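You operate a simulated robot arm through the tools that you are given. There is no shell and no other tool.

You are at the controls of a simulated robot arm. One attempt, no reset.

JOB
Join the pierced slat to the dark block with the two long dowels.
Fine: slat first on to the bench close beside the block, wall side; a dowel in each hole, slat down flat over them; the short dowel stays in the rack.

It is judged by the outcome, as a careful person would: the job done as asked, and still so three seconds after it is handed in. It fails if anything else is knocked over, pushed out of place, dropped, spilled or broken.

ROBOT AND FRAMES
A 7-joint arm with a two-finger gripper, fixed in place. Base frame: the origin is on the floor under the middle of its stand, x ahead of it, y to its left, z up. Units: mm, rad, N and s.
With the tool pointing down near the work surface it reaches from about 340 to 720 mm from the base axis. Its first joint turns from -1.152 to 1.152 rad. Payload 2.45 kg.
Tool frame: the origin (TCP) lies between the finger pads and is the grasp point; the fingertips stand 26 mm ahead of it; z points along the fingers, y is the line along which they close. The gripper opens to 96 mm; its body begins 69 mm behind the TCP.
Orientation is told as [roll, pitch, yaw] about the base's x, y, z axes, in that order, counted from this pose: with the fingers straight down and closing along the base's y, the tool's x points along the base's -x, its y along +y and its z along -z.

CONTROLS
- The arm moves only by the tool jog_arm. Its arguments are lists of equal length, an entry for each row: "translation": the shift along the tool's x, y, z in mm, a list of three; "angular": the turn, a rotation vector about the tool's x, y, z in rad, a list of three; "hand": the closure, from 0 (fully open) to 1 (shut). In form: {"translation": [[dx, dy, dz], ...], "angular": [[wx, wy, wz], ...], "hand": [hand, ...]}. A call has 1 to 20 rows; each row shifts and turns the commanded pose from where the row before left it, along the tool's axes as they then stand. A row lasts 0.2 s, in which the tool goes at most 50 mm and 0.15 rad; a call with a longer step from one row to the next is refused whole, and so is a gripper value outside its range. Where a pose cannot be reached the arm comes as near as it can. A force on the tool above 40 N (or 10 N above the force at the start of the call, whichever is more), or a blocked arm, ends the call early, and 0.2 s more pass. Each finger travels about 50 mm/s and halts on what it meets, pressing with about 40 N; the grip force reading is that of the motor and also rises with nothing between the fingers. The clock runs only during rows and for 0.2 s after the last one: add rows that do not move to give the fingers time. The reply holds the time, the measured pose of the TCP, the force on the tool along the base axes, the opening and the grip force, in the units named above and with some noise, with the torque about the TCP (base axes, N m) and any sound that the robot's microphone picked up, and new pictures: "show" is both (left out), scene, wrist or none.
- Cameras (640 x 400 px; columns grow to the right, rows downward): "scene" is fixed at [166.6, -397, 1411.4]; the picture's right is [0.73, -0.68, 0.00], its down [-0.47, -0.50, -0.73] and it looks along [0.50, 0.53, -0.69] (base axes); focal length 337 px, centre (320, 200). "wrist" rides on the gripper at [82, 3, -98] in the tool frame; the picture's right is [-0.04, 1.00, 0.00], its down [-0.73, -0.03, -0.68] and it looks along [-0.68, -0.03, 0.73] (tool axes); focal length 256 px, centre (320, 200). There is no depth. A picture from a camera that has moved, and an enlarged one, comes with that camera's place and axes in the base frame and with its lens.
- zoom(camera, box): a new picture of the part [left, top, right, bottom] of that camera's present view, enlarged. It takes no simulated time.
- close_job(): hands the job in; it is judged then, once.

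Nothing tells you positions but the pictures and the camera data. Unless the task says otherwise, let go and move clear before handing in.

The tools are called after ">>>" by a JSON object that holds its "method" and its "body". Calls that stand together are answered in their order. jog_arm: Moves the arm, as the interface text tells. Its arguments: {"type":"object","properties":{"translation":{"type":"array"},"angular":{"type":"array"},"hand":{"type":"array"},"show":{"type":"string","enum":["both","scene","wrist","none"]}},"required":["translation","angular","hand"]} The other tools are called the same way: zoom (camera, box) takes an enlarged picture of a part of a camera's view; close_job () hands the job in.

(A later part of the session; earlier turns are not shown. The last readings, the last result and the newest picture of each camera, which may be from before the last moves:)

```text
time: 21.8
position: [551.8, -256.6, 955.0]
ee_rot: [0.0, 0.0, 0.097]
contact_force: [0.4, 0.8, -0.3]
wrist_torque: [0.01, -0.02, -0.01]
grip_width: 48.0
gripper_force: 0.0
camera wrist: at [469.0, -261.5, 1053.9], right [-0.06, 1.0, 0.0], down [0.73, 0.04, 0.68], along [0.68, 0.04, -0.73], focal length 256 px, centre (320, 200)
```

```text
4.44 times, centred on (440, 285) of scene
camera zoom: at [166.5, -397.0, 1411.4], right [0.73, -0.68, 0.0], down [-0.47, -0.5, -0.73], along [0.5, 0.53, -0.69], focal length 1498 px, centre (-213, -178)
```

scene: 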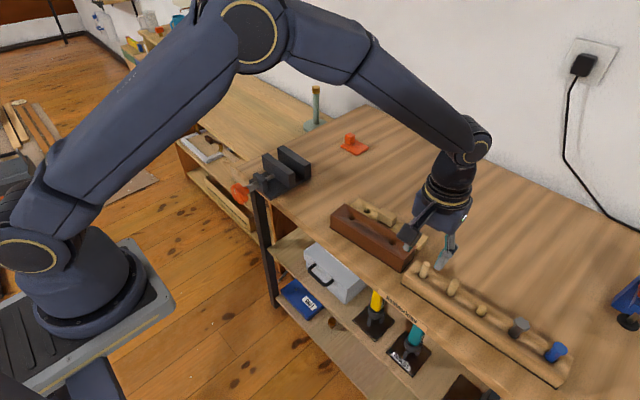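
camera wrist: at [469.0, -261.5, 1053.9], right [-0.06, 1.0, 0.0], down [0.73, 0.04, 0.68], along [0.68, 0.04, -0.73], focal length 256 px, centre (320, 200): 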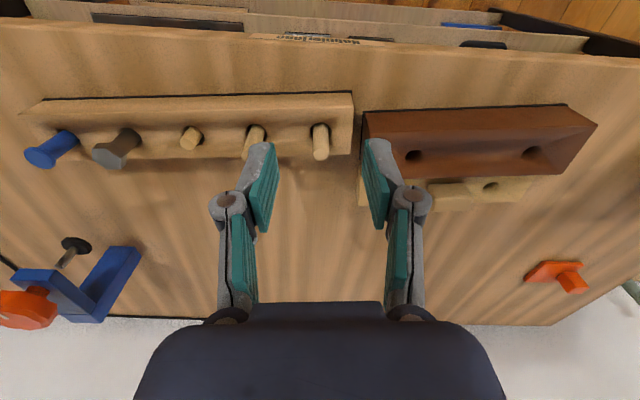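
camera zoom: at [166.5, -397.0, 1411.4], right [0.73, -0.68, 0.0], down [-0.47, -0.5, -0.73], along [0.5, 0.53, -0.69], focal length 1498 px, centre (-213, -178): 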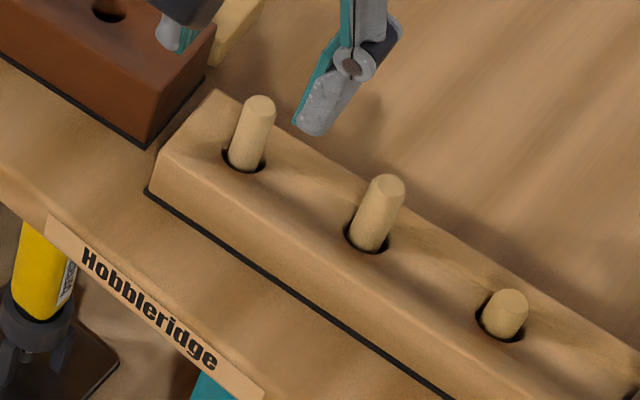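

Dowel 1 is about 13 mm thick, near (586, -254.5), top at z≈871–878, with the rack top around 835. I'll narrow the fingers to ~30 mm and position above it.

>>> {"method": "jog_arm", "body": {"translation": [[-17.5, -1.4, 10], [-17.4, -1.4, 14], [0, 0, 14], [0, 0, 0], [0, 0, 0]], "angular": [[0, 0, 0], [0, 0, 0], [0, 0, 0], [0, 0, 0], [0, 0, 0]], "hand": [0.6, 0.67, 0.67, 0.67, 0.67]}}

>>> {"method": "zoom", "body": {"camera": "wrist", "box": [200, 60, 440, 210]}}

>>> {"method": "zoom", "body": {"camera": "scene", "box": [380, 220, 500, 310]}}

>>> {"method": "jog_arm", "body": {"translation": [[0, 0, 0]], "angular": [[0, 0, 0]], "hand": [0.67], "show": "none"}}

```text
time: 23.0
position: [585.5, -255.1, 913.6]
ee_rot: [0.001, 0.001, 0.095]
contact_force: [-0.5, -0.1, 0.2]
wrist_torque: [0.0, 0.02, 0.01]
grip_width: 31.3
gripper_force: 0.1
camera wrist: at [504.0, -259.8, 1014.3], right [-0.06, 1.0, 0.0], down [0.73, 0.04, 0.68], along [0.68, 0.04, -0.73], focal length 256 px, centre (320, 200)
```

scene: 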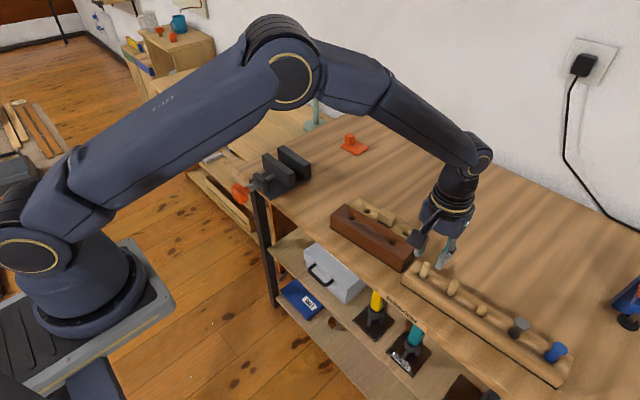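
wrist: 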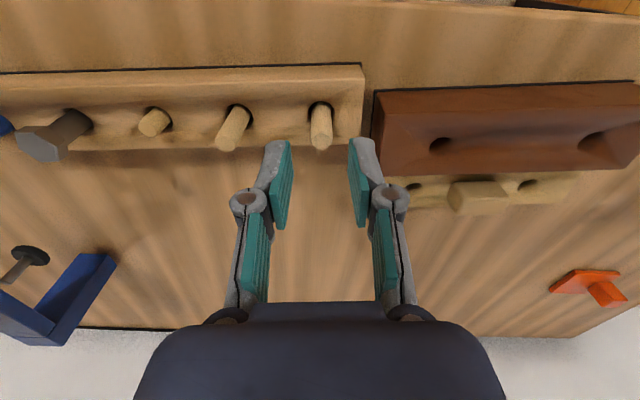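

```text
2.67 times, centred on (320, 135) of wrist
camera zoom: at [504.0, -259.8, 1014.3], right [-0.06, 1.0, 0.0], down [0.73, 0.04, 0.68], along [0.68, 0.04, -0.73], focal length 683 px, centre (320, 373)
```

zoom: 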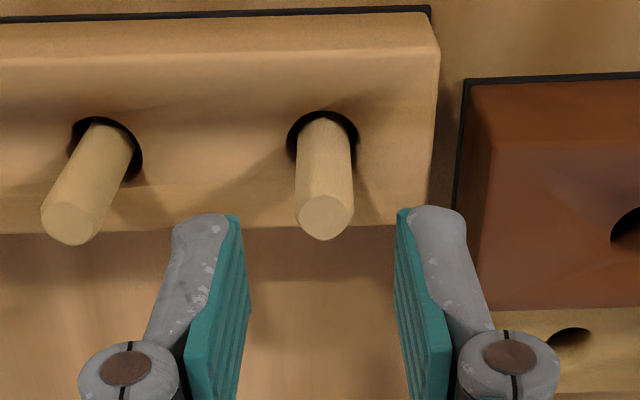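

```text
4.44 times, centred on (440, 265) of scene
camera zoom: at [166.6, -397.0, 1411.4], right [0.73, -0.68, 0.0], down [-0.47, -0.5, -0.73], along [0.5, 0.53, -0.69], focal length 1498 px, centre (-213, -89)
```

zoom: 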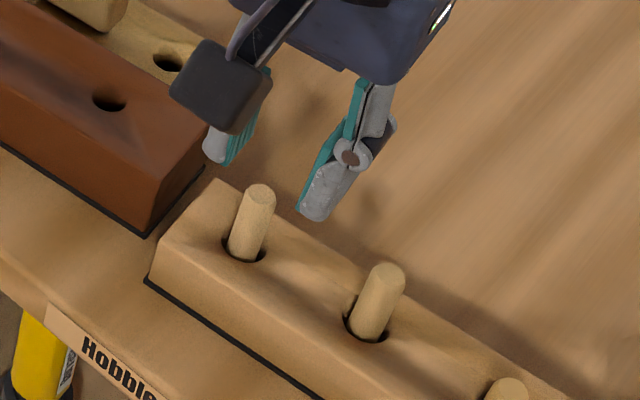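

```text
time: 23.4
position: [585.0, -255.5, 915.3]
ee_rot: [0.0, 0.001, 0.095]
contact_force: [0.2, -0.8, 0.1]
wrist_torque: [-0.03, 0.04, -0.01]
grip_width: 31.8
gripper_force: 0.1
```

The dowel is centred within about 1 mm. I'll shift +1 mm in tool y, descend 40 mm around it and close.

>>> {"method": "jog_arm", "body": {"translation": [[0, 1, 0], [0, 0, 14], [0, 0, 14], [0, 0, 12], [0, 0, 0]], "angular": [[0, 0, 0], [0, 0, 0], [0, 0, 0], [0, 0, 0], [0, 0, 0]], "hand": [0.67, 0.67, 0.67, 0.67, 0.67]}}

>>> {"method": "zoom", "body": {"camera": "wrist", "box": [200, 80, 440, 230]}}

>>> {"method": "zoom", "body": {"camera": "scene", "box": [380, 220, 500, 310]}}

```text
time: 24.6
position: [585.7, -253.4, 874.8]
ee_rot: [0.0, 0.0, 0.097]
contact_force: [0.4, -0.4, -0.4]
wrist_torque: [0.01, 0.02, -0.02]
grip_width: 31.5
gripper_force: 0.1
camera wrist: at [504.1, -258.1, 974.1], right [-0.06, 1.0, 0.0], down [0.73, 0.04, 0.68], along [0.68, 0.04, -0.73], focal length 256 px, centre (320, 200)
```

scene: 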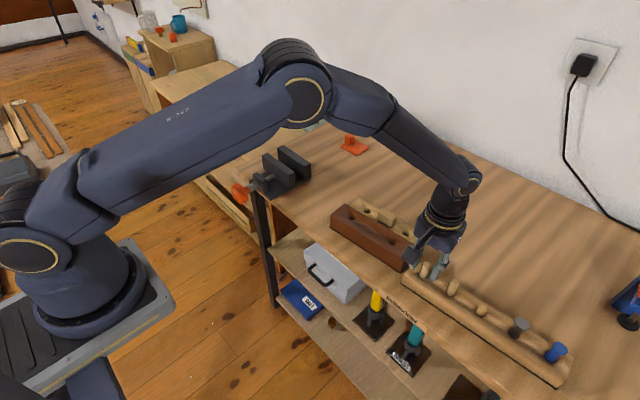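
wrist: 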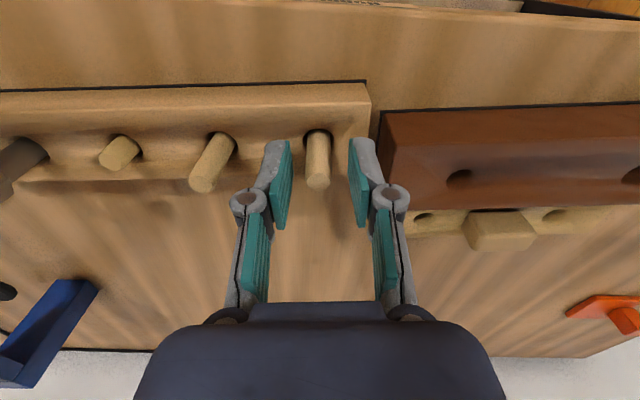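

```text
2.67 times, centred on (320, 155) of wrist
camera zoom: at [504.1, -258.1, 974.1], right [-0.06, 1.0, 0.0], down [0.73, 0.04, 0.68], along [0.68, 0.04, -0.73], focal length 683 px, centre (320, 320)
```

zoom: 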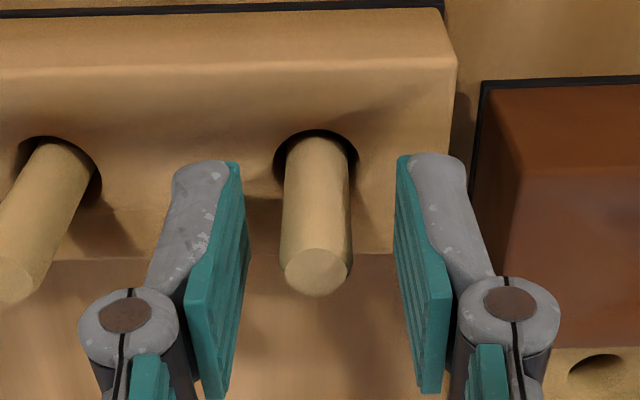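

```text
4.44 times, centred on (440, 265) of scene
camera zoom: at [166.6, -397.0, 1411.4], right [0.73, -0.68, 0.0], down [-0.47, -0.5, -0.73], along [0.5, 0.53, -0.69], focal length 1498 px, centre (-213, -89)
```

zoom: 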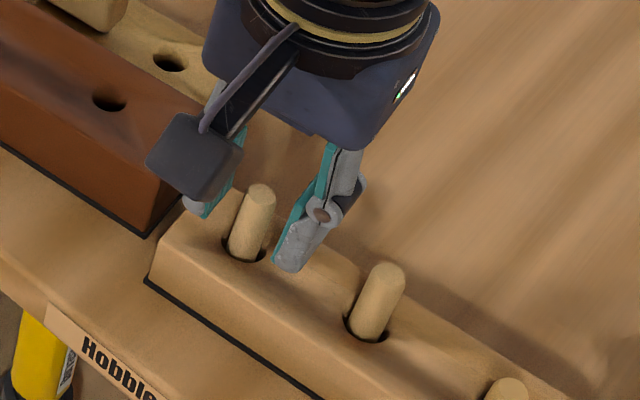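

The dowel stands between the pads, its top near TCP height. Closing on it.

>>> {"method": "jog_arm", "body": {"translation": [[0, 0, 0], [0, 0, 0], [0, 0, 0], [0, 0, 0], [0, 0, 0]], "angular": [[0, 0, 0], [0, 0, 0], [0, 0, 0], [0, 0, 0], [0, 0, 0]], "hand": [0.75, 0.85, 1, 1, 1]}}

>>> {"method": "zoom", "body": {"camera": "wrist", "box": [200, 80, 440, 230]}}

```text
time: 25.8
position: [585.3, -253.4, 874.5]
ee_rot: [0.0, 0.0, 0.095]
contact_force: [0.3, -0.4, 0.4]
wrist_torque: [-0.01, -0.02, -0.01]
grip_width: 10.5
gripper_force: 37.8
camera wrist: at [504.1, -258.2, 974.3], right [-0.06, 1.0, 0.0], down [0.73, 0.04, 0.68], along [0.68, 0.04, -0.73], focal length 256 px, centre (320, 200)
```

scene: 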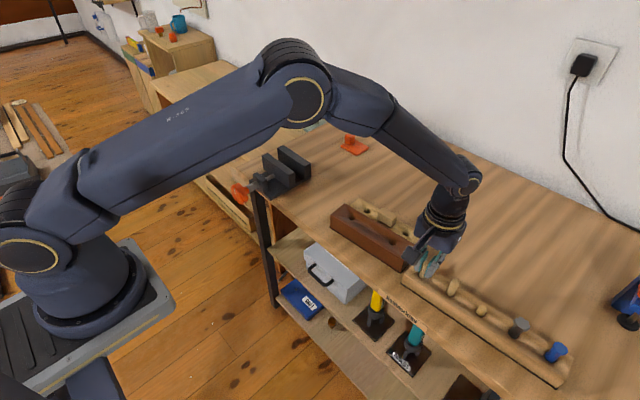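
wrist: 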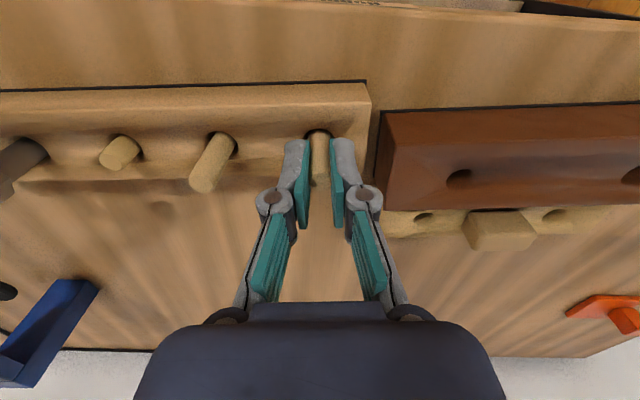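

```text
2.67 times, centred on (320, 155) of wrist
camera zoom: at [504.1, -258.2, 974.3], right [-0.06, 1.0, 0.0], down [0.73, 0.04, 0.68], along [0.68, 0.04, -0.73], focal length 683 px, centre (320, 320)
```

zoom: 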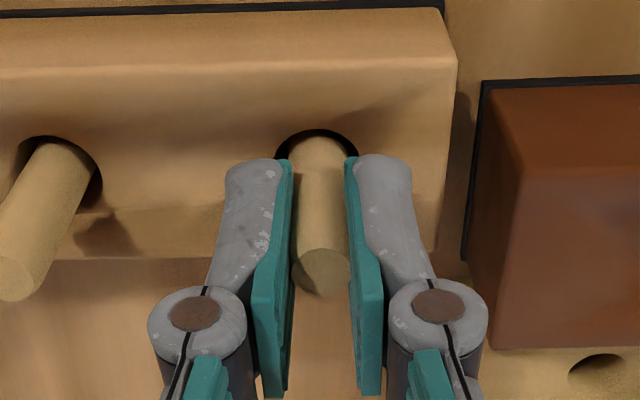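

Width 10.5 mm at 38 N: the dowel is held. Drawing it straight up out of the rack.

>>> {"method": "jog_arm", "body": {"translation": [[0, 0, -4], [0, 0, -8], [0, 0, -12], [0, 0, -12], [0, 0, -15], [0, 0, -15], [0, 0, -14], [0, 0, 0]], "angular": [[0, 0, 0], [0, 0, 0], [0, 0, 0], [0, 0, 0], [0, 0, 0], [0, 0, 0], [0, 0, 0], [0, 0, 0]], "hand": [1, 1, 1, 1, 1, 1, 1, 1]}}

>>> {"method": "zoom", "body": {"camera": "wrist", "box": [200, 60, 440, 210]}}

>>> {"method": "zoom", "body": {"camera": "scene", "box": [380, 200, 500, 290]}}

```text
time: 27.6
position: [584.7, -253.3, 955.5]
ee_rot: [0.0, 0.0, 0.097]
contact_force: [-0.6, -0.3, -0.3]
wrist_torque: [0.0, -0.01, -0.01]
grip_width: 10.2
gripper_force: 37.7
camera wrist: at [503.3, -257.9, 1055.4], right [-0.06, 1.0, 0.0], down [0.73, 0.04, 0.68], along [0.68, 0.04, -0.73], focal length 256 px, centre (320, 200)
```

scene: 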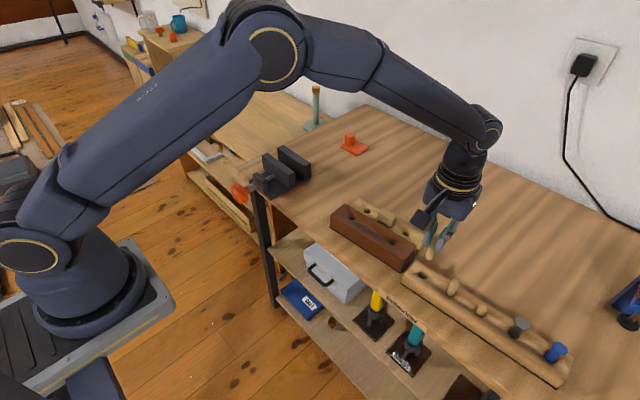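
wrist: 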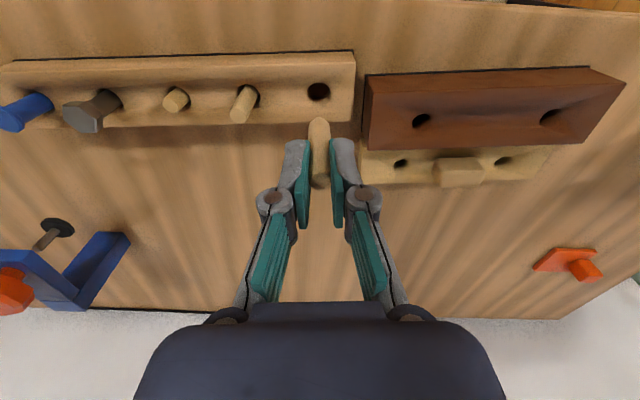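

```text
2.67 times, centred on (320, 135) of wrist
camera zoom: at [503.3, -257.9, 1055.4], right [-0.06, 1.0, 0.0], down [0.73, 0.04, 0.68], along [0.68, 0.04, -0.73], focal length 683 px, centre (320, 373)
```

zoom: 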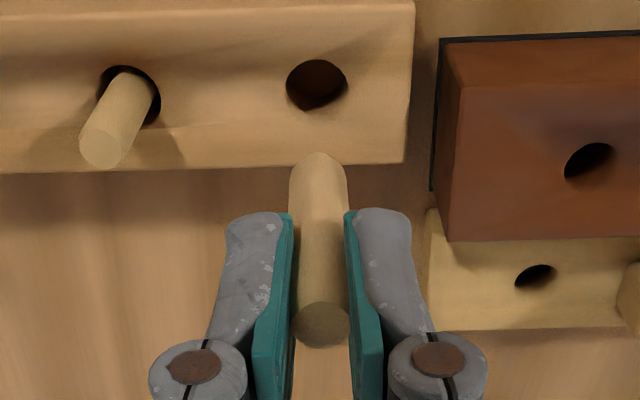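

```text
4.44 times, centred on (440, 245) of scene
camera zoom: at [166.6, -397.0, 1411.4], right [0.73, -0.68, 0.0], down [-0.47, -0.5, -0.73], along [0.5, 0.53, -0.69], focal length 1498 px, centre (-213, 0)
```

zoom: 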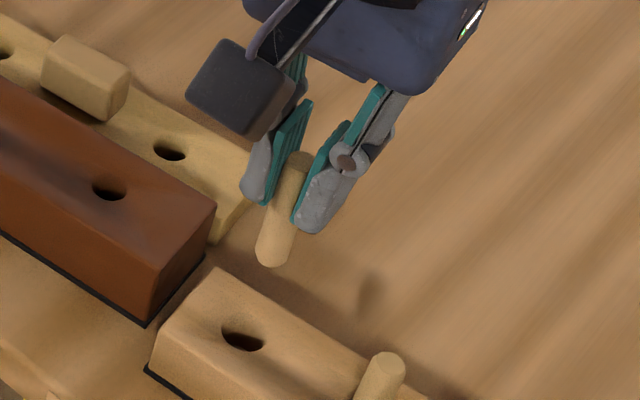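

The long dowel is out and held nearly vertical. I'll zoom in closely to check its tilt and length.

>>> {"method": "zoom", "body": {"camera": "wrist", "box": [280, 105, 360, 205]}}

>>> {"method": "zoom", "body": {"camera": "scene", "box": [400, 210, 464, 270]}}

```text
4.00 times, centred on (320, 155) of wrist
camera zoom: at [503.3, -257.9, 1055.4], right [-0.06, 1.0, 0.0], down [0.73, 0.04, 0.68], along [0.68, 0.04, -0.73], focal length 1024 px, centre (320, 380)
```

zoom: 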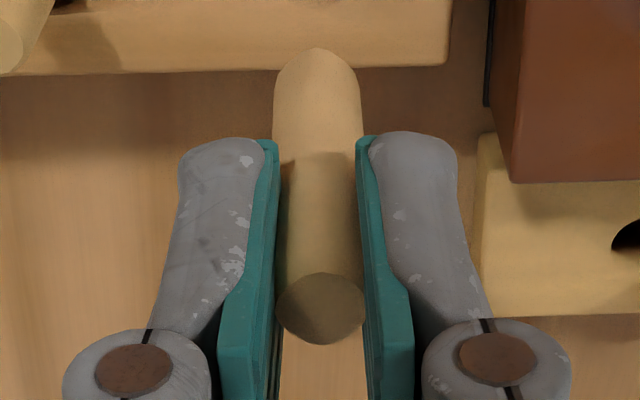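

```text
6.67 times, centred on (432, 240) of scene
camera zoom: at [166.6, -397.0, 1411.4], right [0.73, -0.68, 0.0], down [-0.47, -0.5, -0.73], along [0.5, 0.53, -0.69], focal length 2247 px, centre (-427, -67)
```

zoom: 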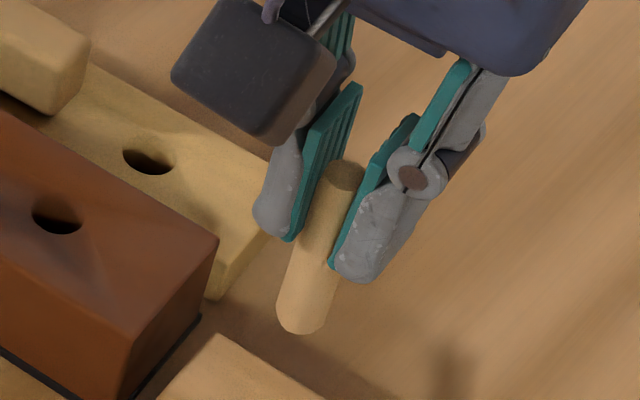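

The dowel is roughly 65 mm long, slightly thicker at its lower end (~14 mm), and close to vertical. I'll carry it over to the near block hole (≈(599.5, -163.5)) and stop above it to compare tip and hole.

>>> {"method": "jog_arm", "body": {"translation": [[-7.1, 29.7, 0], [-7.1, 29.7, 0], [-7, 29.7, 0], [0, 0, 15], [0, 0, 15], [0, 0, 0], [0, 0, 0]], "angular": [[0, 0, 0], [0, 0, 0], [0, 0, 0], [0, 0, 0], [0, 0, 0], [0, 0, 0], [0, 0, 0]], "hand": [1, 1, 1, 1, 1, 1, 1]}}

>>> {"method": "zoom", "body": {"camera": "wrist", "box": [260, 70, 380, 190]}}

>>> {"method": "zoom", "body": {"camera": "scene", "box": [360, 190, 440, 270]}}

```text
time: 29.2
position: [596.0, -163.2, 923.6]
ee_rot: [0.0, 0.0, 0.097]
contact_force: [0.3, -0.5, -0.1]
wrist_torque: [-0.01, -0.03, -0.02]
grip_width: 10.5
gripper_force: 38.1
camera wrist: at [514.5, -167.6, 1023.9], right [-0.06, 1.0, 0.0], down [0.73, 0.04, 0.68], along [0.68, 0.04, -0.73], focal length 256 px, centre (320, 200)
```

scene: 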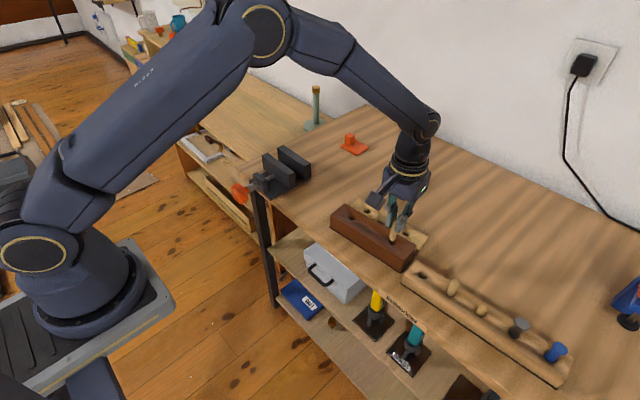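
wrist: 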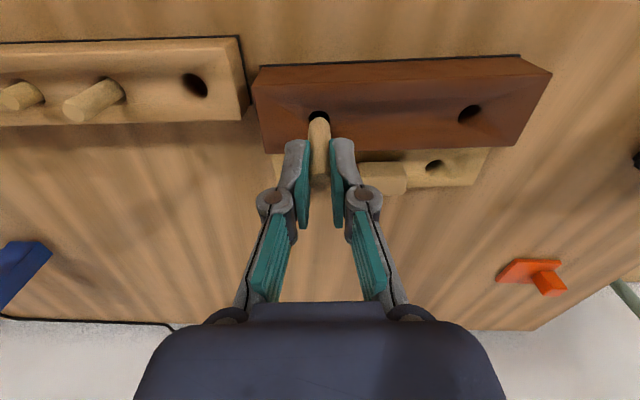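

```text
3.33 times, centred on (320, 130) of wrist
camera zoom: at [514.5, -167.6, 1023.9], right [-0.06, 1.0, 0.0], down [0.73, 0.04, 0.68], along [0.68, 0.04, -0.73], focal length 853 px, centre (320, 433)
```

zoom: 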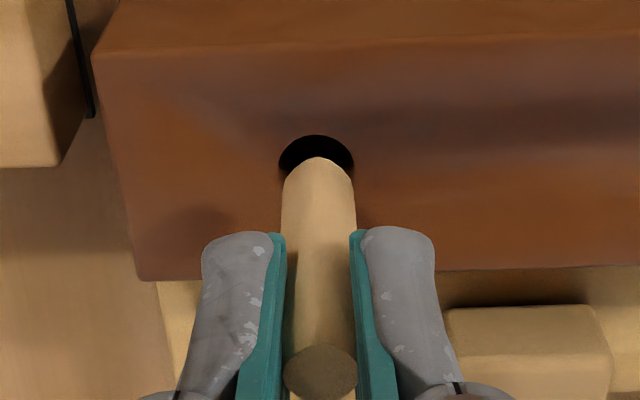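

```text
5.00 times, centred on (400, 230) of scene
camera zoom: at [166.6, -397.0, 1411.4], right [0.73, -0.68, 0.0], down [-0.47, -0.5, -0.73], along [0.5, 0.53, -0.69], focal length 1685 px, centre (-80, 50)
```

zoom: 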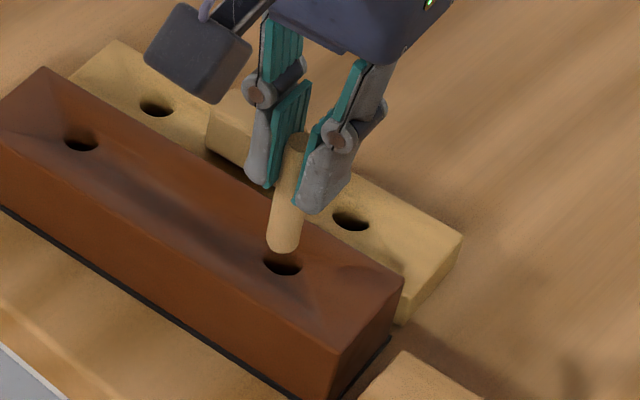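

The tip is just short of the hole on the robot side. I'll go down a few mm to reduce parallax, shifting slightly toward the wall.

>>> {"method": "jog_arm", "body": {"translation": [[-1.5, -0.4, 4], [0, 0, 4], [0, 0, 0], [0, 0, 0]], "angular": [[0, 0, 0], [0, 0, 0], [0, 0, 0], [0, 0, 0]], "hand": [1, 1, 1, 1]}}

>>> {"method": "zoom", "body": {"camera": "wrist", "box": [280, 80, 360, 160]}}

>>> {"method": "zoom", "body": {"camera": "scene", "box": [370, 205, 420, 255]}}

```text
time: 30.2
position: [598.5, -162.8, 916.5]
ee_rot: [-0.001, 0.0, 0.097]
contact_force: [0.2, 0.4, -1.1]
wrist_torque: [-0.01, 0.02, -0.02]
grip_width: 10.1
gripper_force: 37.4
camera wrist: at [517.1, -167.7, 1015.6], right [-0.06, 1.0, 0.0], down [0.73, 0.04, 0.68], along [0.68, 0.04, -0.73], focal length 256 px, centre (320, 200)
```

scene: 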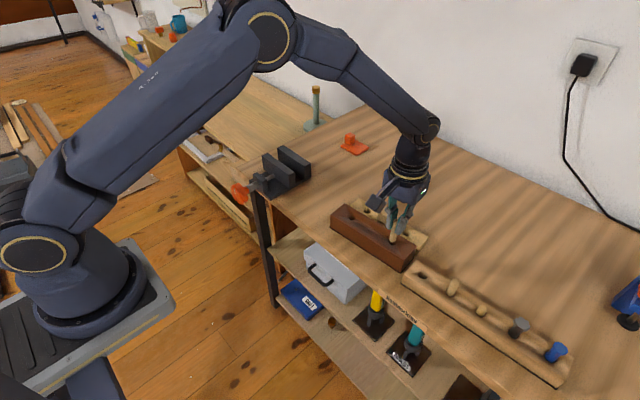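
wrist: 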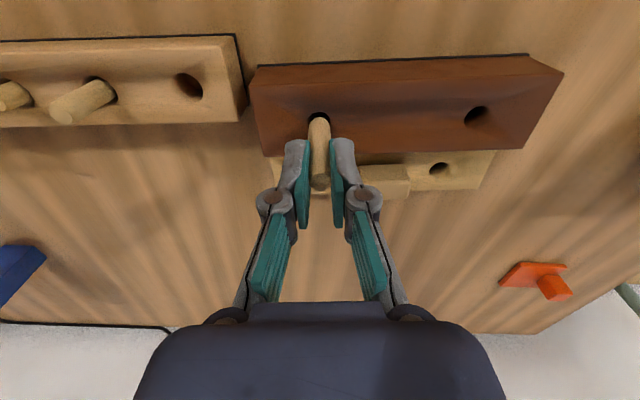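

```text
5.00 times, centred on (320, 120) of wrist
camera zoom: at [517.1, -167.7, 1015.6], right [-0.06, 1.0, 0.0], down [0.73, 0.04, 0.68], along [0.68, 0.04, -0.73], focal length 1280 px, centre (320, 600)
```

zoom: 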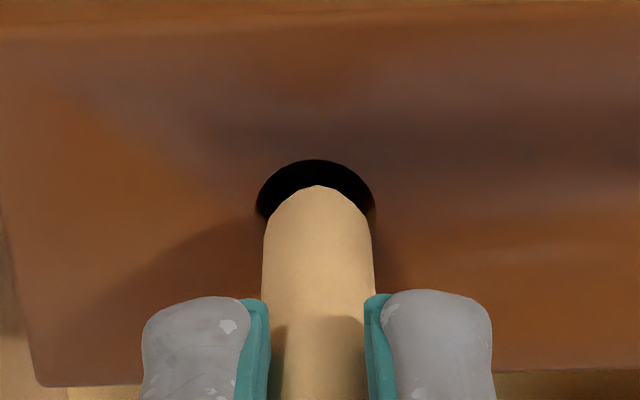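

```text
8.00 times, centred on (395, 230) of scene
camera zoom: at [166.6, -397.0, 1411.4], right [0.73, -0.68, 0.0], down [-0.47, -0.5, -0.73], along [0.5, 0.53, -0.69], focal length 2696 px, centre (-280, -40)
```

zoom: 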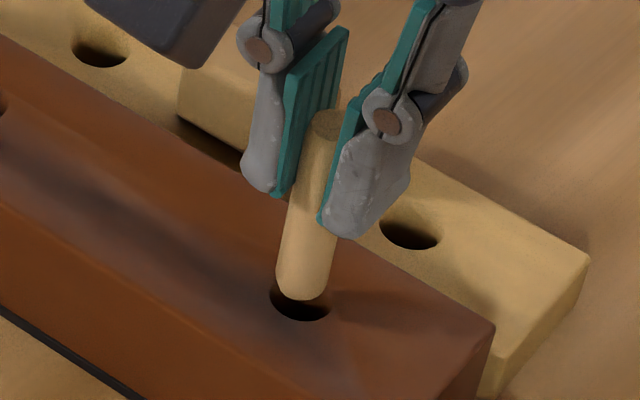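

Tip and hole look nearly aligned from both cameras. I'll descend another 4 mm and check again right at the rim.

>>> {"method": "jog_arm", "body": {"translation": [[-0.6, -0.4, 2], [0, 0, 2], [0, 0, 0], [0, 0, 0]], "angular": [[0, 0, 0], [0, 0, 0], [0, 0, 0], [0, 0, 0]], "hand": [1, 1, 1, 1], "show": "scene"}}

>>> {"method": "zoom", "body": {"camera": "wrist", "box": [280, 80, 360, 160]}}

>>> {"method": "zoom", "body": {"camera": "scene", "box": [370, 205, 420, 255]}}

```text
time: 31.2
position: [599.4, -162.6, 911.1]
ee_rot: [-0.001, 0.0, 0.099]
contact_force: [0.9, 0.1, -0.1]
wrist_torque: [0.02, 0.01, -0.01]
grip_width: 10.3
gripper_force: 37.8
```

scene: 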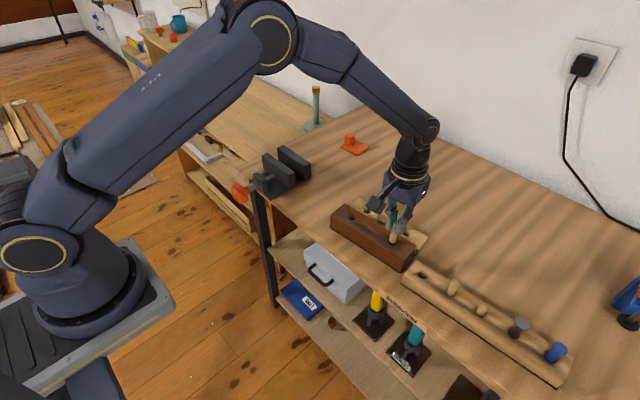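

```text
5.00 times, centred on (320, 120) of wrist
camera zoom: at [518.2, -167.5, 1011.5], right [-0.06, 1.0, 0.0], down [0.73, 0.04, 0.68], along [0.68, 0.04, -0.73], focal length 1280 px, centre (320, 600)
```

zoom: 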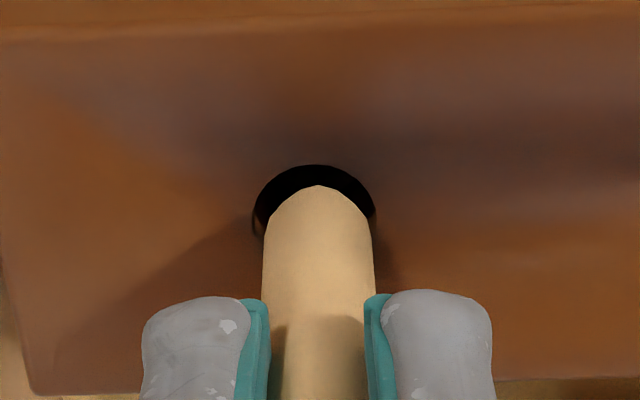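

```text
8.00 times, centred on (395, 230) of scene
camera zoom: at [166.6, -397.0, 1411.4], right [0.73, -0.68, 0.0], down [-0.47, -0.5, -0.73], along [0.5, 0.53, -0.69], focal length 2696 px, centre (-280, -40)
```

zoom: 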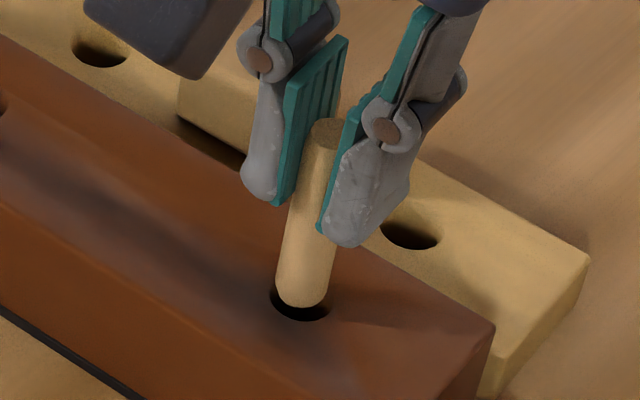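

Nearly at the rim and aligned within about a millimetre. Continuing down in small guarded steps.

>>> {"method": "jog_arm", "body": {"translation": [[0, -0.4, 1.5], [0, 0, 1.5], [0, 0, 1.5], [0, 0, 0]], "angular": [[0, 0, 0], [0, 0, 0], [0, 0, 0], [0, 0, 0]], "hand": [1, 1, 1, 1], "show": "scene"}}

>>> {"method": "zoom", "body": {"camera": "wrist", "box": [280, 80, 360, 160]}}

>>> {"method": "zoom", "body": {"camera": "scene", "box": [370, 205, 420, 255]}}

```text
time: 32.2
position: [600.6, -165.3, 908.5]
ee_rot: [0.001, 0.001, 0.094]
contact_force: [0.2, 0.4, -0.9]
wrist_torque: [0.01, 0.0, 0.01]
grip_width: 12.0
gripper_force: 39.2
```

scene: 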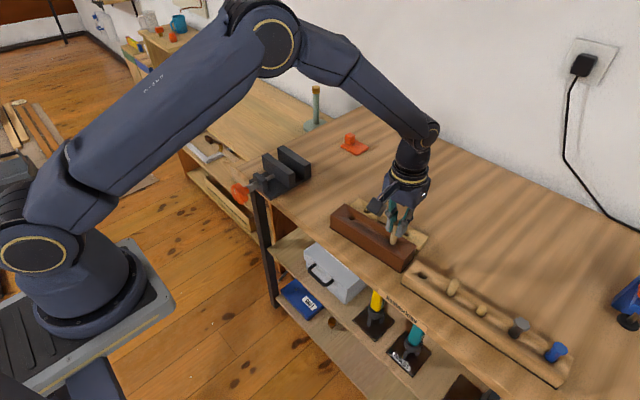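

```text
5.00 times, centred on (320, 120) of wrist
camera zoom: at [519.0, -168.4, 1006.8], right [-0.06, 1.0, 0.0], down [0.73, 0.04, 0.68], along [0.68, 0.04, -0.73], focal length 1280 px, centre (320, 600)
```

zoom: 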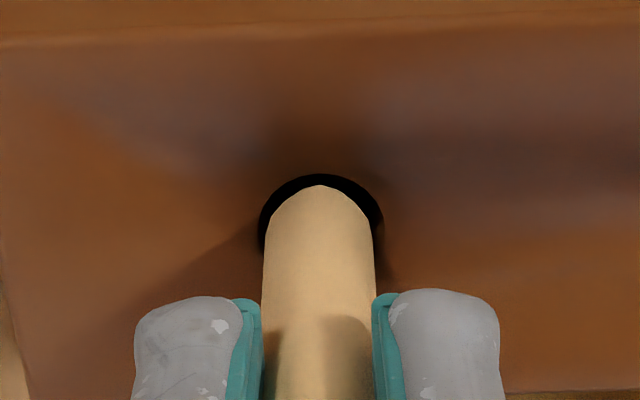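

```text
8.00 times, centred on (395, 230) of scene
camera zoom: at [166.6, -397.0, 1411.4], right [0.73, -0.68, 0.0], down [-0.47, -0.5, -0.73], along [0.5, 0.53, -0.69], focal length 2696 px, centre (-280, -40)
```

zoom: 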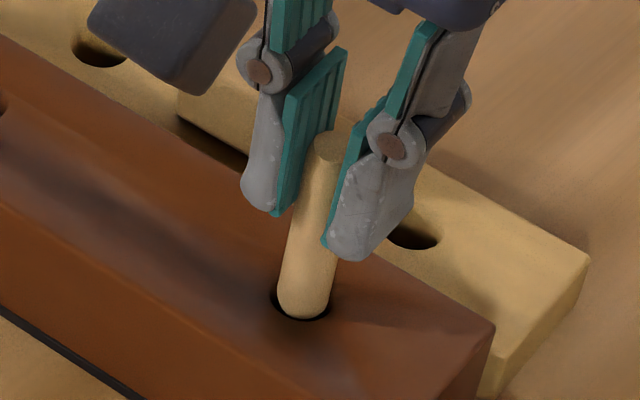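

The dowel tip is at the rim and centred in the hole within about 1 mm. Next I nudge +0.4 mm in y and continue down.

>>> {"method": "jog_arm", "body": {"translation": [[0.3, 0.5, 1], [0, 0, 1.5], [0, 0, 1.5], [0, 0, 0]], "angular": [[0, 0, 0], [0, 0, 0], [0, 0, 0], [0, 0, 0]], "hand": [1, 1, 1, 1], "show": "scene"}}

>>> {"method": "zoom", "body": {"camera": "wrist", "box": [270, 80, 370, 200]}}

>>> {"method": "zoom", "body": {"camera": "scene", "box": [370, 205, 420, 255]}}

```text
time: 33.2
position: [601.3, -163.4, 903.5]
ee_rot: [-0.001, -0.001, 0.096]
contact_force: [-0.4, 0.1, 0.0]
wrist_torque: [-0.01, 0.02, 0.03]
grip_width: 12.0
gripper_force: 38.8
```

scene: 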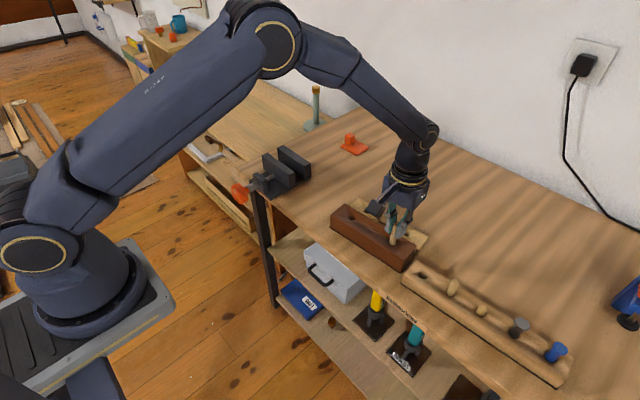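

```text
3.33 times, centred on (320, 140) of wrist
camera zoom: at [518.4, -168.3, 1003.0], right [-0.06, 1.0, 0.0], down [0.73, 0.04, 0.68], along [0.68, 0.04, -0.73], focal length 853 px, centre (320, 400)
```

zoom: 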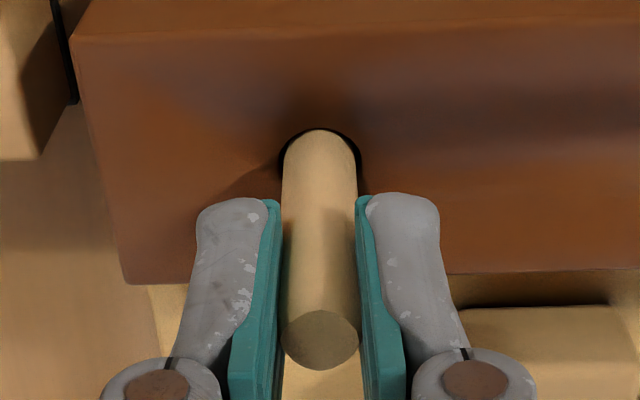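

```text
8.00 times, centred on (395, 230) of scene
camera zoom: at [166.6, -397.0, 1411.4], right [0.73, -0.68, 0.0], down [-0.47, -0.5, -0.73], along [0.5, 0.53, -0.69], focal length 2696 px, centre (-280, -40)
```

zoom: 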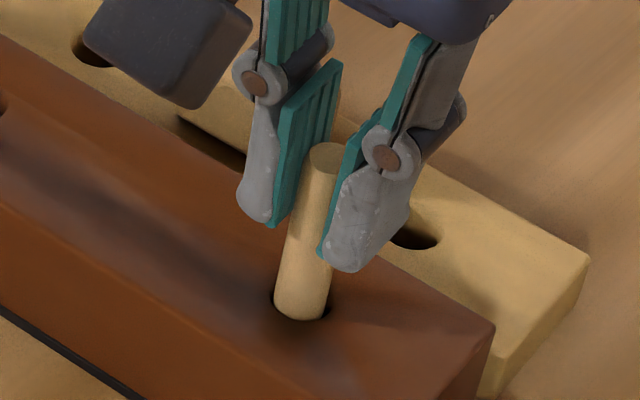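

The tip is entering the hole with no contact force. Continuing down with guarded moves.

>>> {"method": "jog_arm", "body": {"translation": [[0, 0, 2], [0, 0, 3], [0, 0, 3], [0, 0, 3], [0, 0, 0]], "angular": [[0, 0, 0], [0, 0, 0], [0, 0, 0], [0, 0, 0], [0, 0, 0]], "hand": [1, 1, 1, 1, 1], "show": "scene"}}

>>> {"method": "zoom", "body": {"camera": "wrist", "box": [270, 80, 370, 200]}}

>>> {"method": "zoom", "body": {"camera": "scene", "box": [370, 205, 420, 255]}}

```text
time: 34.4
position: [599.7, -163.4, 891.9]
ee_rot: [0.0, 0.0, 0.096]
contact_force: [0.6, 0.1, 0.3]
wrist_torque: [0.02, 0.02, -0.03]
grip_width: 12.0
gripper_force: 38.7
```

scene: 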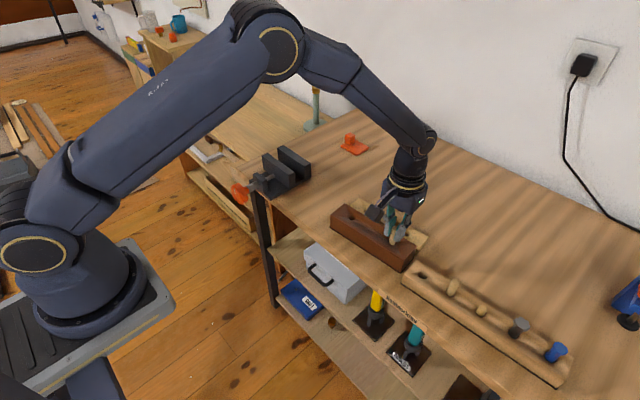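

```text
3.33 times, centred on (320, 140) of wrist
camera zoom: at [517.5, -167.8, 992.5], right [-0.06, 1.0, 0.0], down [0.73, 0.04, 0.68], along [0.68, 0.04, -0.73], focal length 853 px, centre (320, 400)
```

zoom: 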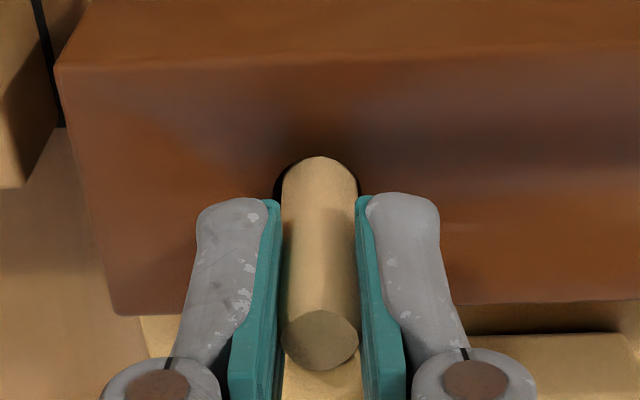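

```text
8.00 times, centred on (395, 230) of scene
camera zoom: at [166.6, -397.0, 1411.4], right [0.73, -0.68, 0.0], down [-0.47, -0.5, -0.73], along [0.5, 0.53, -0.69], focal length 2696 px, centre (-280, -40)
```

zoom: 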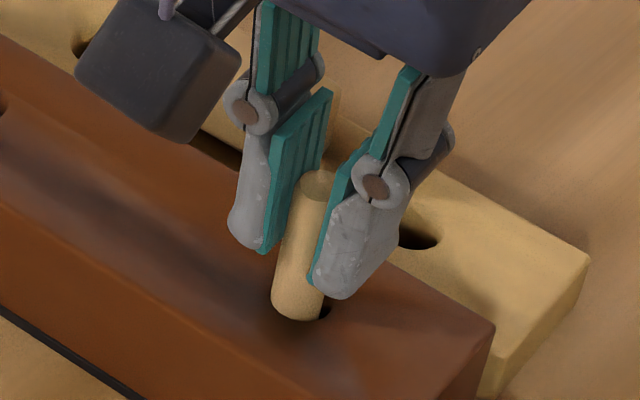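

It's sliding in freely; the dowel sits slightly to the robot side of the hole, so I'll ease 0.6 mm toward the wall and continue down.

>>> {"method": "jog_arm", "body": {"translation": [[-0.6, -0.4, 0], [0, 0, 3], [0, 0, 3], [0, 0, 3], [0, 0, 0]], "angular": [[0, 0, 0], [0, 0, 0], [0, 0, 0], [0, 0, 0], [0, 0, 0]], "hand": [1, 1, 1, 1, 1], "show": "scene"}}

>>> {"method": "zoom", "body": {"camera": "wrist", "box": [270, 80, 370, 200]}}

>>> {"method": "zoom", "body": {"camera": "scene", "box": [370, 205, 420, 255]}}

```text
time: 35.6
position: [600.6, -163.2, 884.3]
ee_rot: [0.0, 0.001, 0.096]
contact_force: [0.8, 0.7, -0.3]
wrist_torque: [0.02, 0.02, -0.02]
grip_width: 12.2
gripper_force: 39.1
```

scene: 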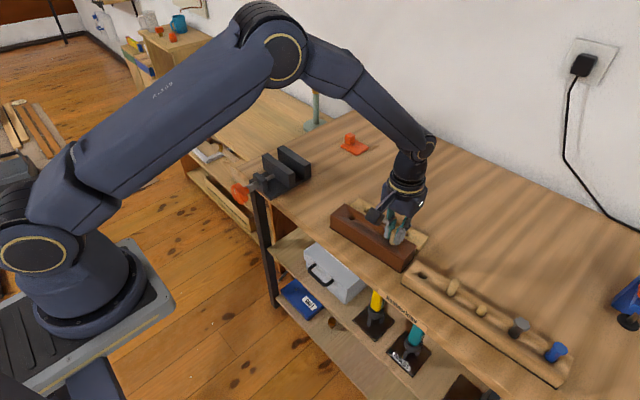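

```text
3.33 times, centred on (320, 140) of wrist
camera zoom: at [518.6, -168.3, 983.6], right [-0.06, 1.0, 0.0], down [0.73, 0.04, 0.68], along [0.68, 0.04, -0.73], focal length 853 px, centre (320, 400)
```

zoom: 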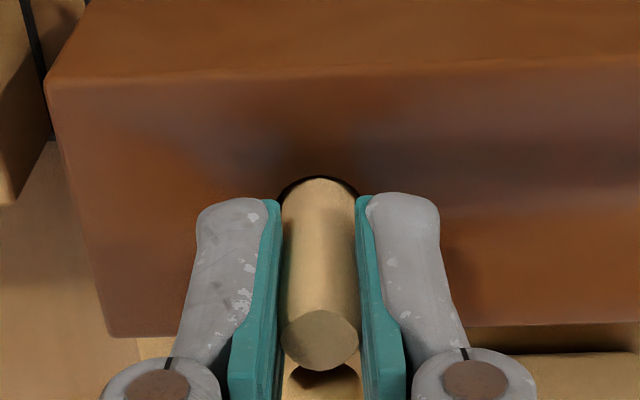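

```text
8.00 times, centred on (395, 230) of scene
camera zoom: at [166.6, -397.0, 1411.4], right [0.73, -0.68, 0.0], down [-0.47, -0.5, -0.73], along [0.5, 0.53, -0.69], focal length 2696 px, centre (-280, -40)
```

zoom: 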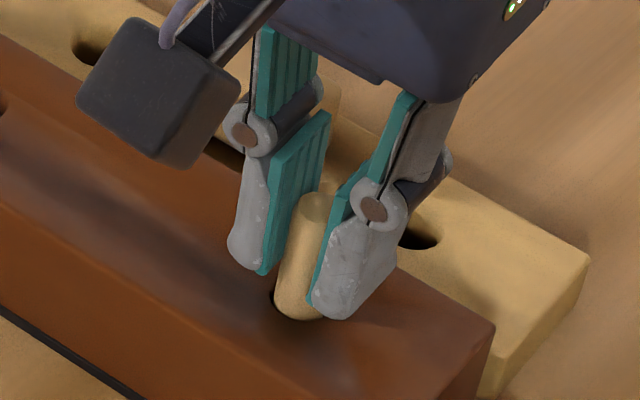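

About 26 mm deep and still free. Continuing until it bottoms or the fingertips near the block top.

>>> {"method": "jog_arm", "body": {"translation": [[0, 0, 2], [0, 0, 2], [0, 0, 2], [0, 0, 0]], "angular": [[0, 0, 0], [0, 0, 0], [0, 0, 0], [0, 0, 0]], "hand": [1, 1, 1, 1], "show": "none"}}

>>> {"method": "jog_arm", "body": {"translation": [[0, 0, 1.5], [0, 0, 1.5], [0, 0, 0]], "angular": [[0, 0, 0], [0, 0, 0], [0, 0, 0]], "hand": [1, 1, 1], "show": "scene"}}

>>> {"method": "zoom", "body": {"camera": "wrist", "box": [270, 80, 370, 200]}}

>>> {"method": "zoom", "body": {"camera": "scene", "box": [370, 205, 420, 255]}}

```text
time: 36.6
position: [600.8, -162.9, 880.4]
ee_rot: [-0.002, -0.006, 0.097]
contact_force: [-8.6, 1.3, 35.8]
wrist_torque: [0.0, 0.51, 0.02]
grip_width: 11.9
gripper_force: 39.1
```

```text
time: 37.4
position: [603.9, -164.2, 878.0]
ee_rot: [-0.004, -0.009, 0.096]
contact_force: [1.8, 0.3, 36.9]
wrist_torque: [0.04, -0.12, 0.01]
grip_width: 11.8
gripper_force: 39.0
```

scene: 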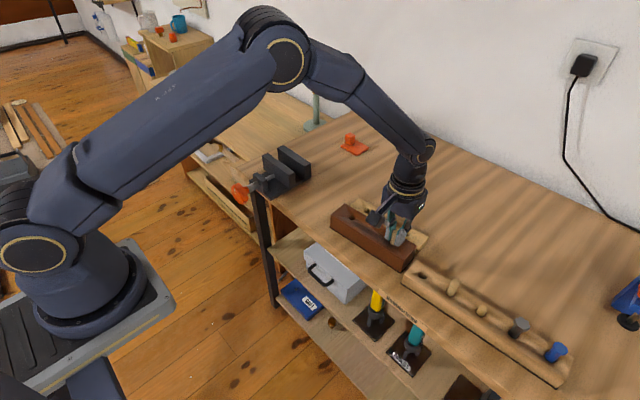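

```text
3.33 times, centred on (320, 140) of wrist
camera zoom: at [520.0, -168.9, 976.8], right [-0.06, 1.0, 0.0], down [0.73, 0.04, 0.69], along [0.68, 0.04, -0.73], focal length 853 px, centre (320, 400)
```

zoom: 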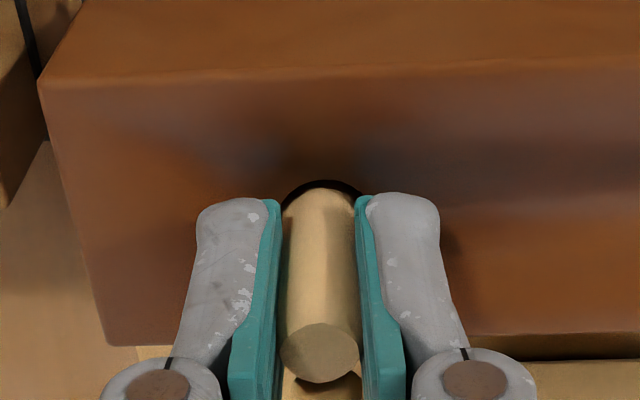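

```text
8.00 times, centred on (395, 230) of scene
camera zoom: at [165.9, -396.7, 1411.5], right [0.73, -0.68, 0.0], down [-0.47, -0.5, -0.73], along [0.5, 0.53, -0.69], focal length 2696 px, centre (-280, -40)
```

zoom: 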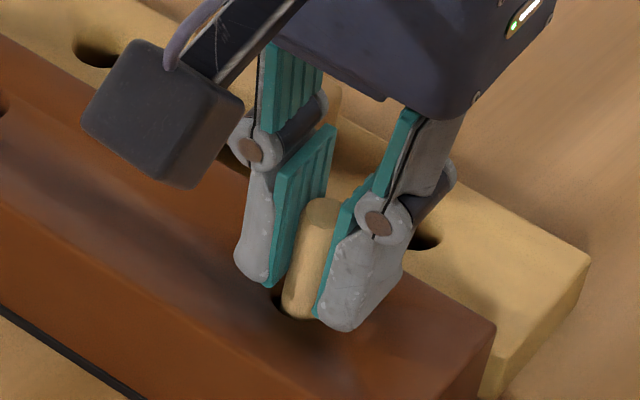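

The dowel bottomed out (36 N) at TCP z≈880. I'll relieve the pressure, release, and back straight up.

>>> {"method": "jog_arm", "body": {"translation": [[0, 0, -1.5], [0, 0, -1.5], [0, 0, 0], [0, 0, 0], [0, 0, 0], [0, 0, 0]], "angular": [[0, 0, 0], [0, 0, 0], [0, 0, 0], [0, 0, 0], [0, 0, 0], [0, 0, 0]], "hand": [1, 1, 1, 0.8, 0.7, 0.7], "show": "none"}}

>>> {"method": "jog_arm", "body": {"translation": [[0, 0, -5], [0, 0, -10], [0, 0, -20], [0, 0, -20], [0, 0, 0]], "angular": [[0, 0, 0], [0, 0, 0], [0, 0, 0], [0, 0, 0], [0, 0, 0]], "hand": [0.7, 0.7, 0.7, 0.7, 0.7]}}

>>> {"method": "zoom", "body": {"camera": "wrist", "box": [240, 60, 400, 190]}}

>>> {"method": "zoom", "body": {"camera": "scene", "box": [360, 190, 430, 260]}}

```text
time: 38.8
position: [600.2, -162.8, 877.3]
ee_rot: [0.001, 0.002, 0.096]
contact_force: [-0.4, -0.1, -0.3]
wrist_torque: [0.0, 0.01, 0.0]
grip_width: 29.0
gripper_force: 0.1
```

```text
time: 40.0
position: [600.5, -163.1, 933.4]
ee_rot: [0.0, -0.001, 0.096]
contact_force: [-0.2, -0.5, 0.7]
wrist_torque: [0.05, 0.0, -0.01]
grip_width: 28.8
gripper_force: 0.1
camera wrist: at [518.1, -168.3, 1033.1], right [-0.06, 1.0, 0.0], down [0.73, 0.04, 0.68], along [0.68, 0.04, -0.73], focal length 256 px, centre (320, 200)
```

scene: 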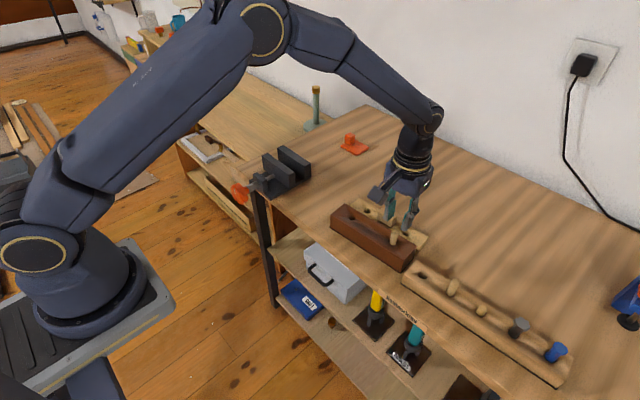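
wrist: 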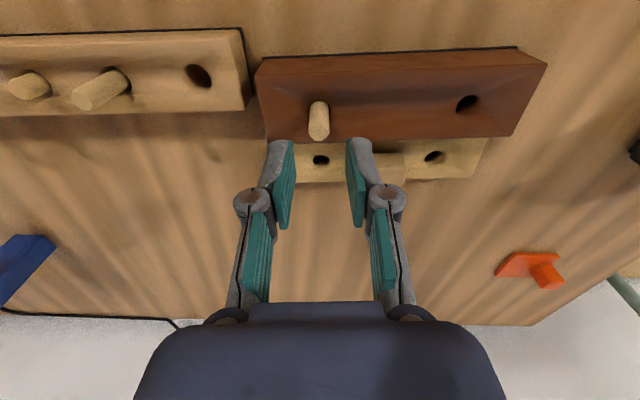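

```text
3.08 times, centred on (320, 125) of wrist
camera zoom: at [518.1, -168.3, 1033.1], right [-0.06, 1.0, 0.0], down [0.73, 0.04, 0.68], along [0.68, 0.04, -0.73], focal length 788 px, centre (320, 431)
```

zoom: 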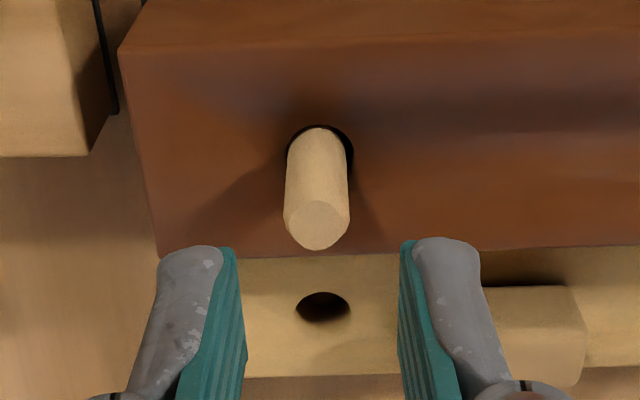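

```text
5.71 times, centred on (395, 225) of scene
camera zoom: at [166.6, -397.0, 1411.4], right [0.73, -0.68, 0.0], down [-0.47, -0.5, -0.73], along [0.5, 0.53, -0.69], focal length 1926 px, centre (-109, 57)
```

zoom: 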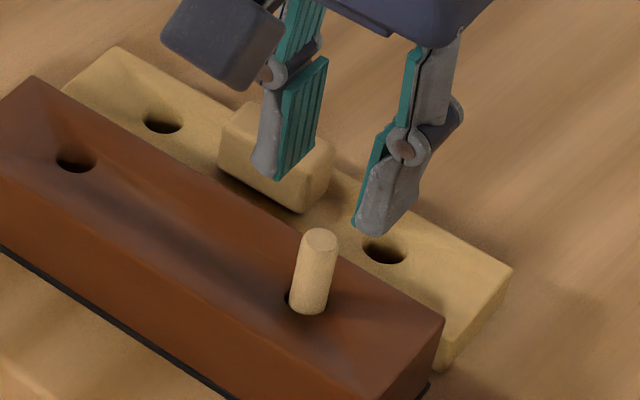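

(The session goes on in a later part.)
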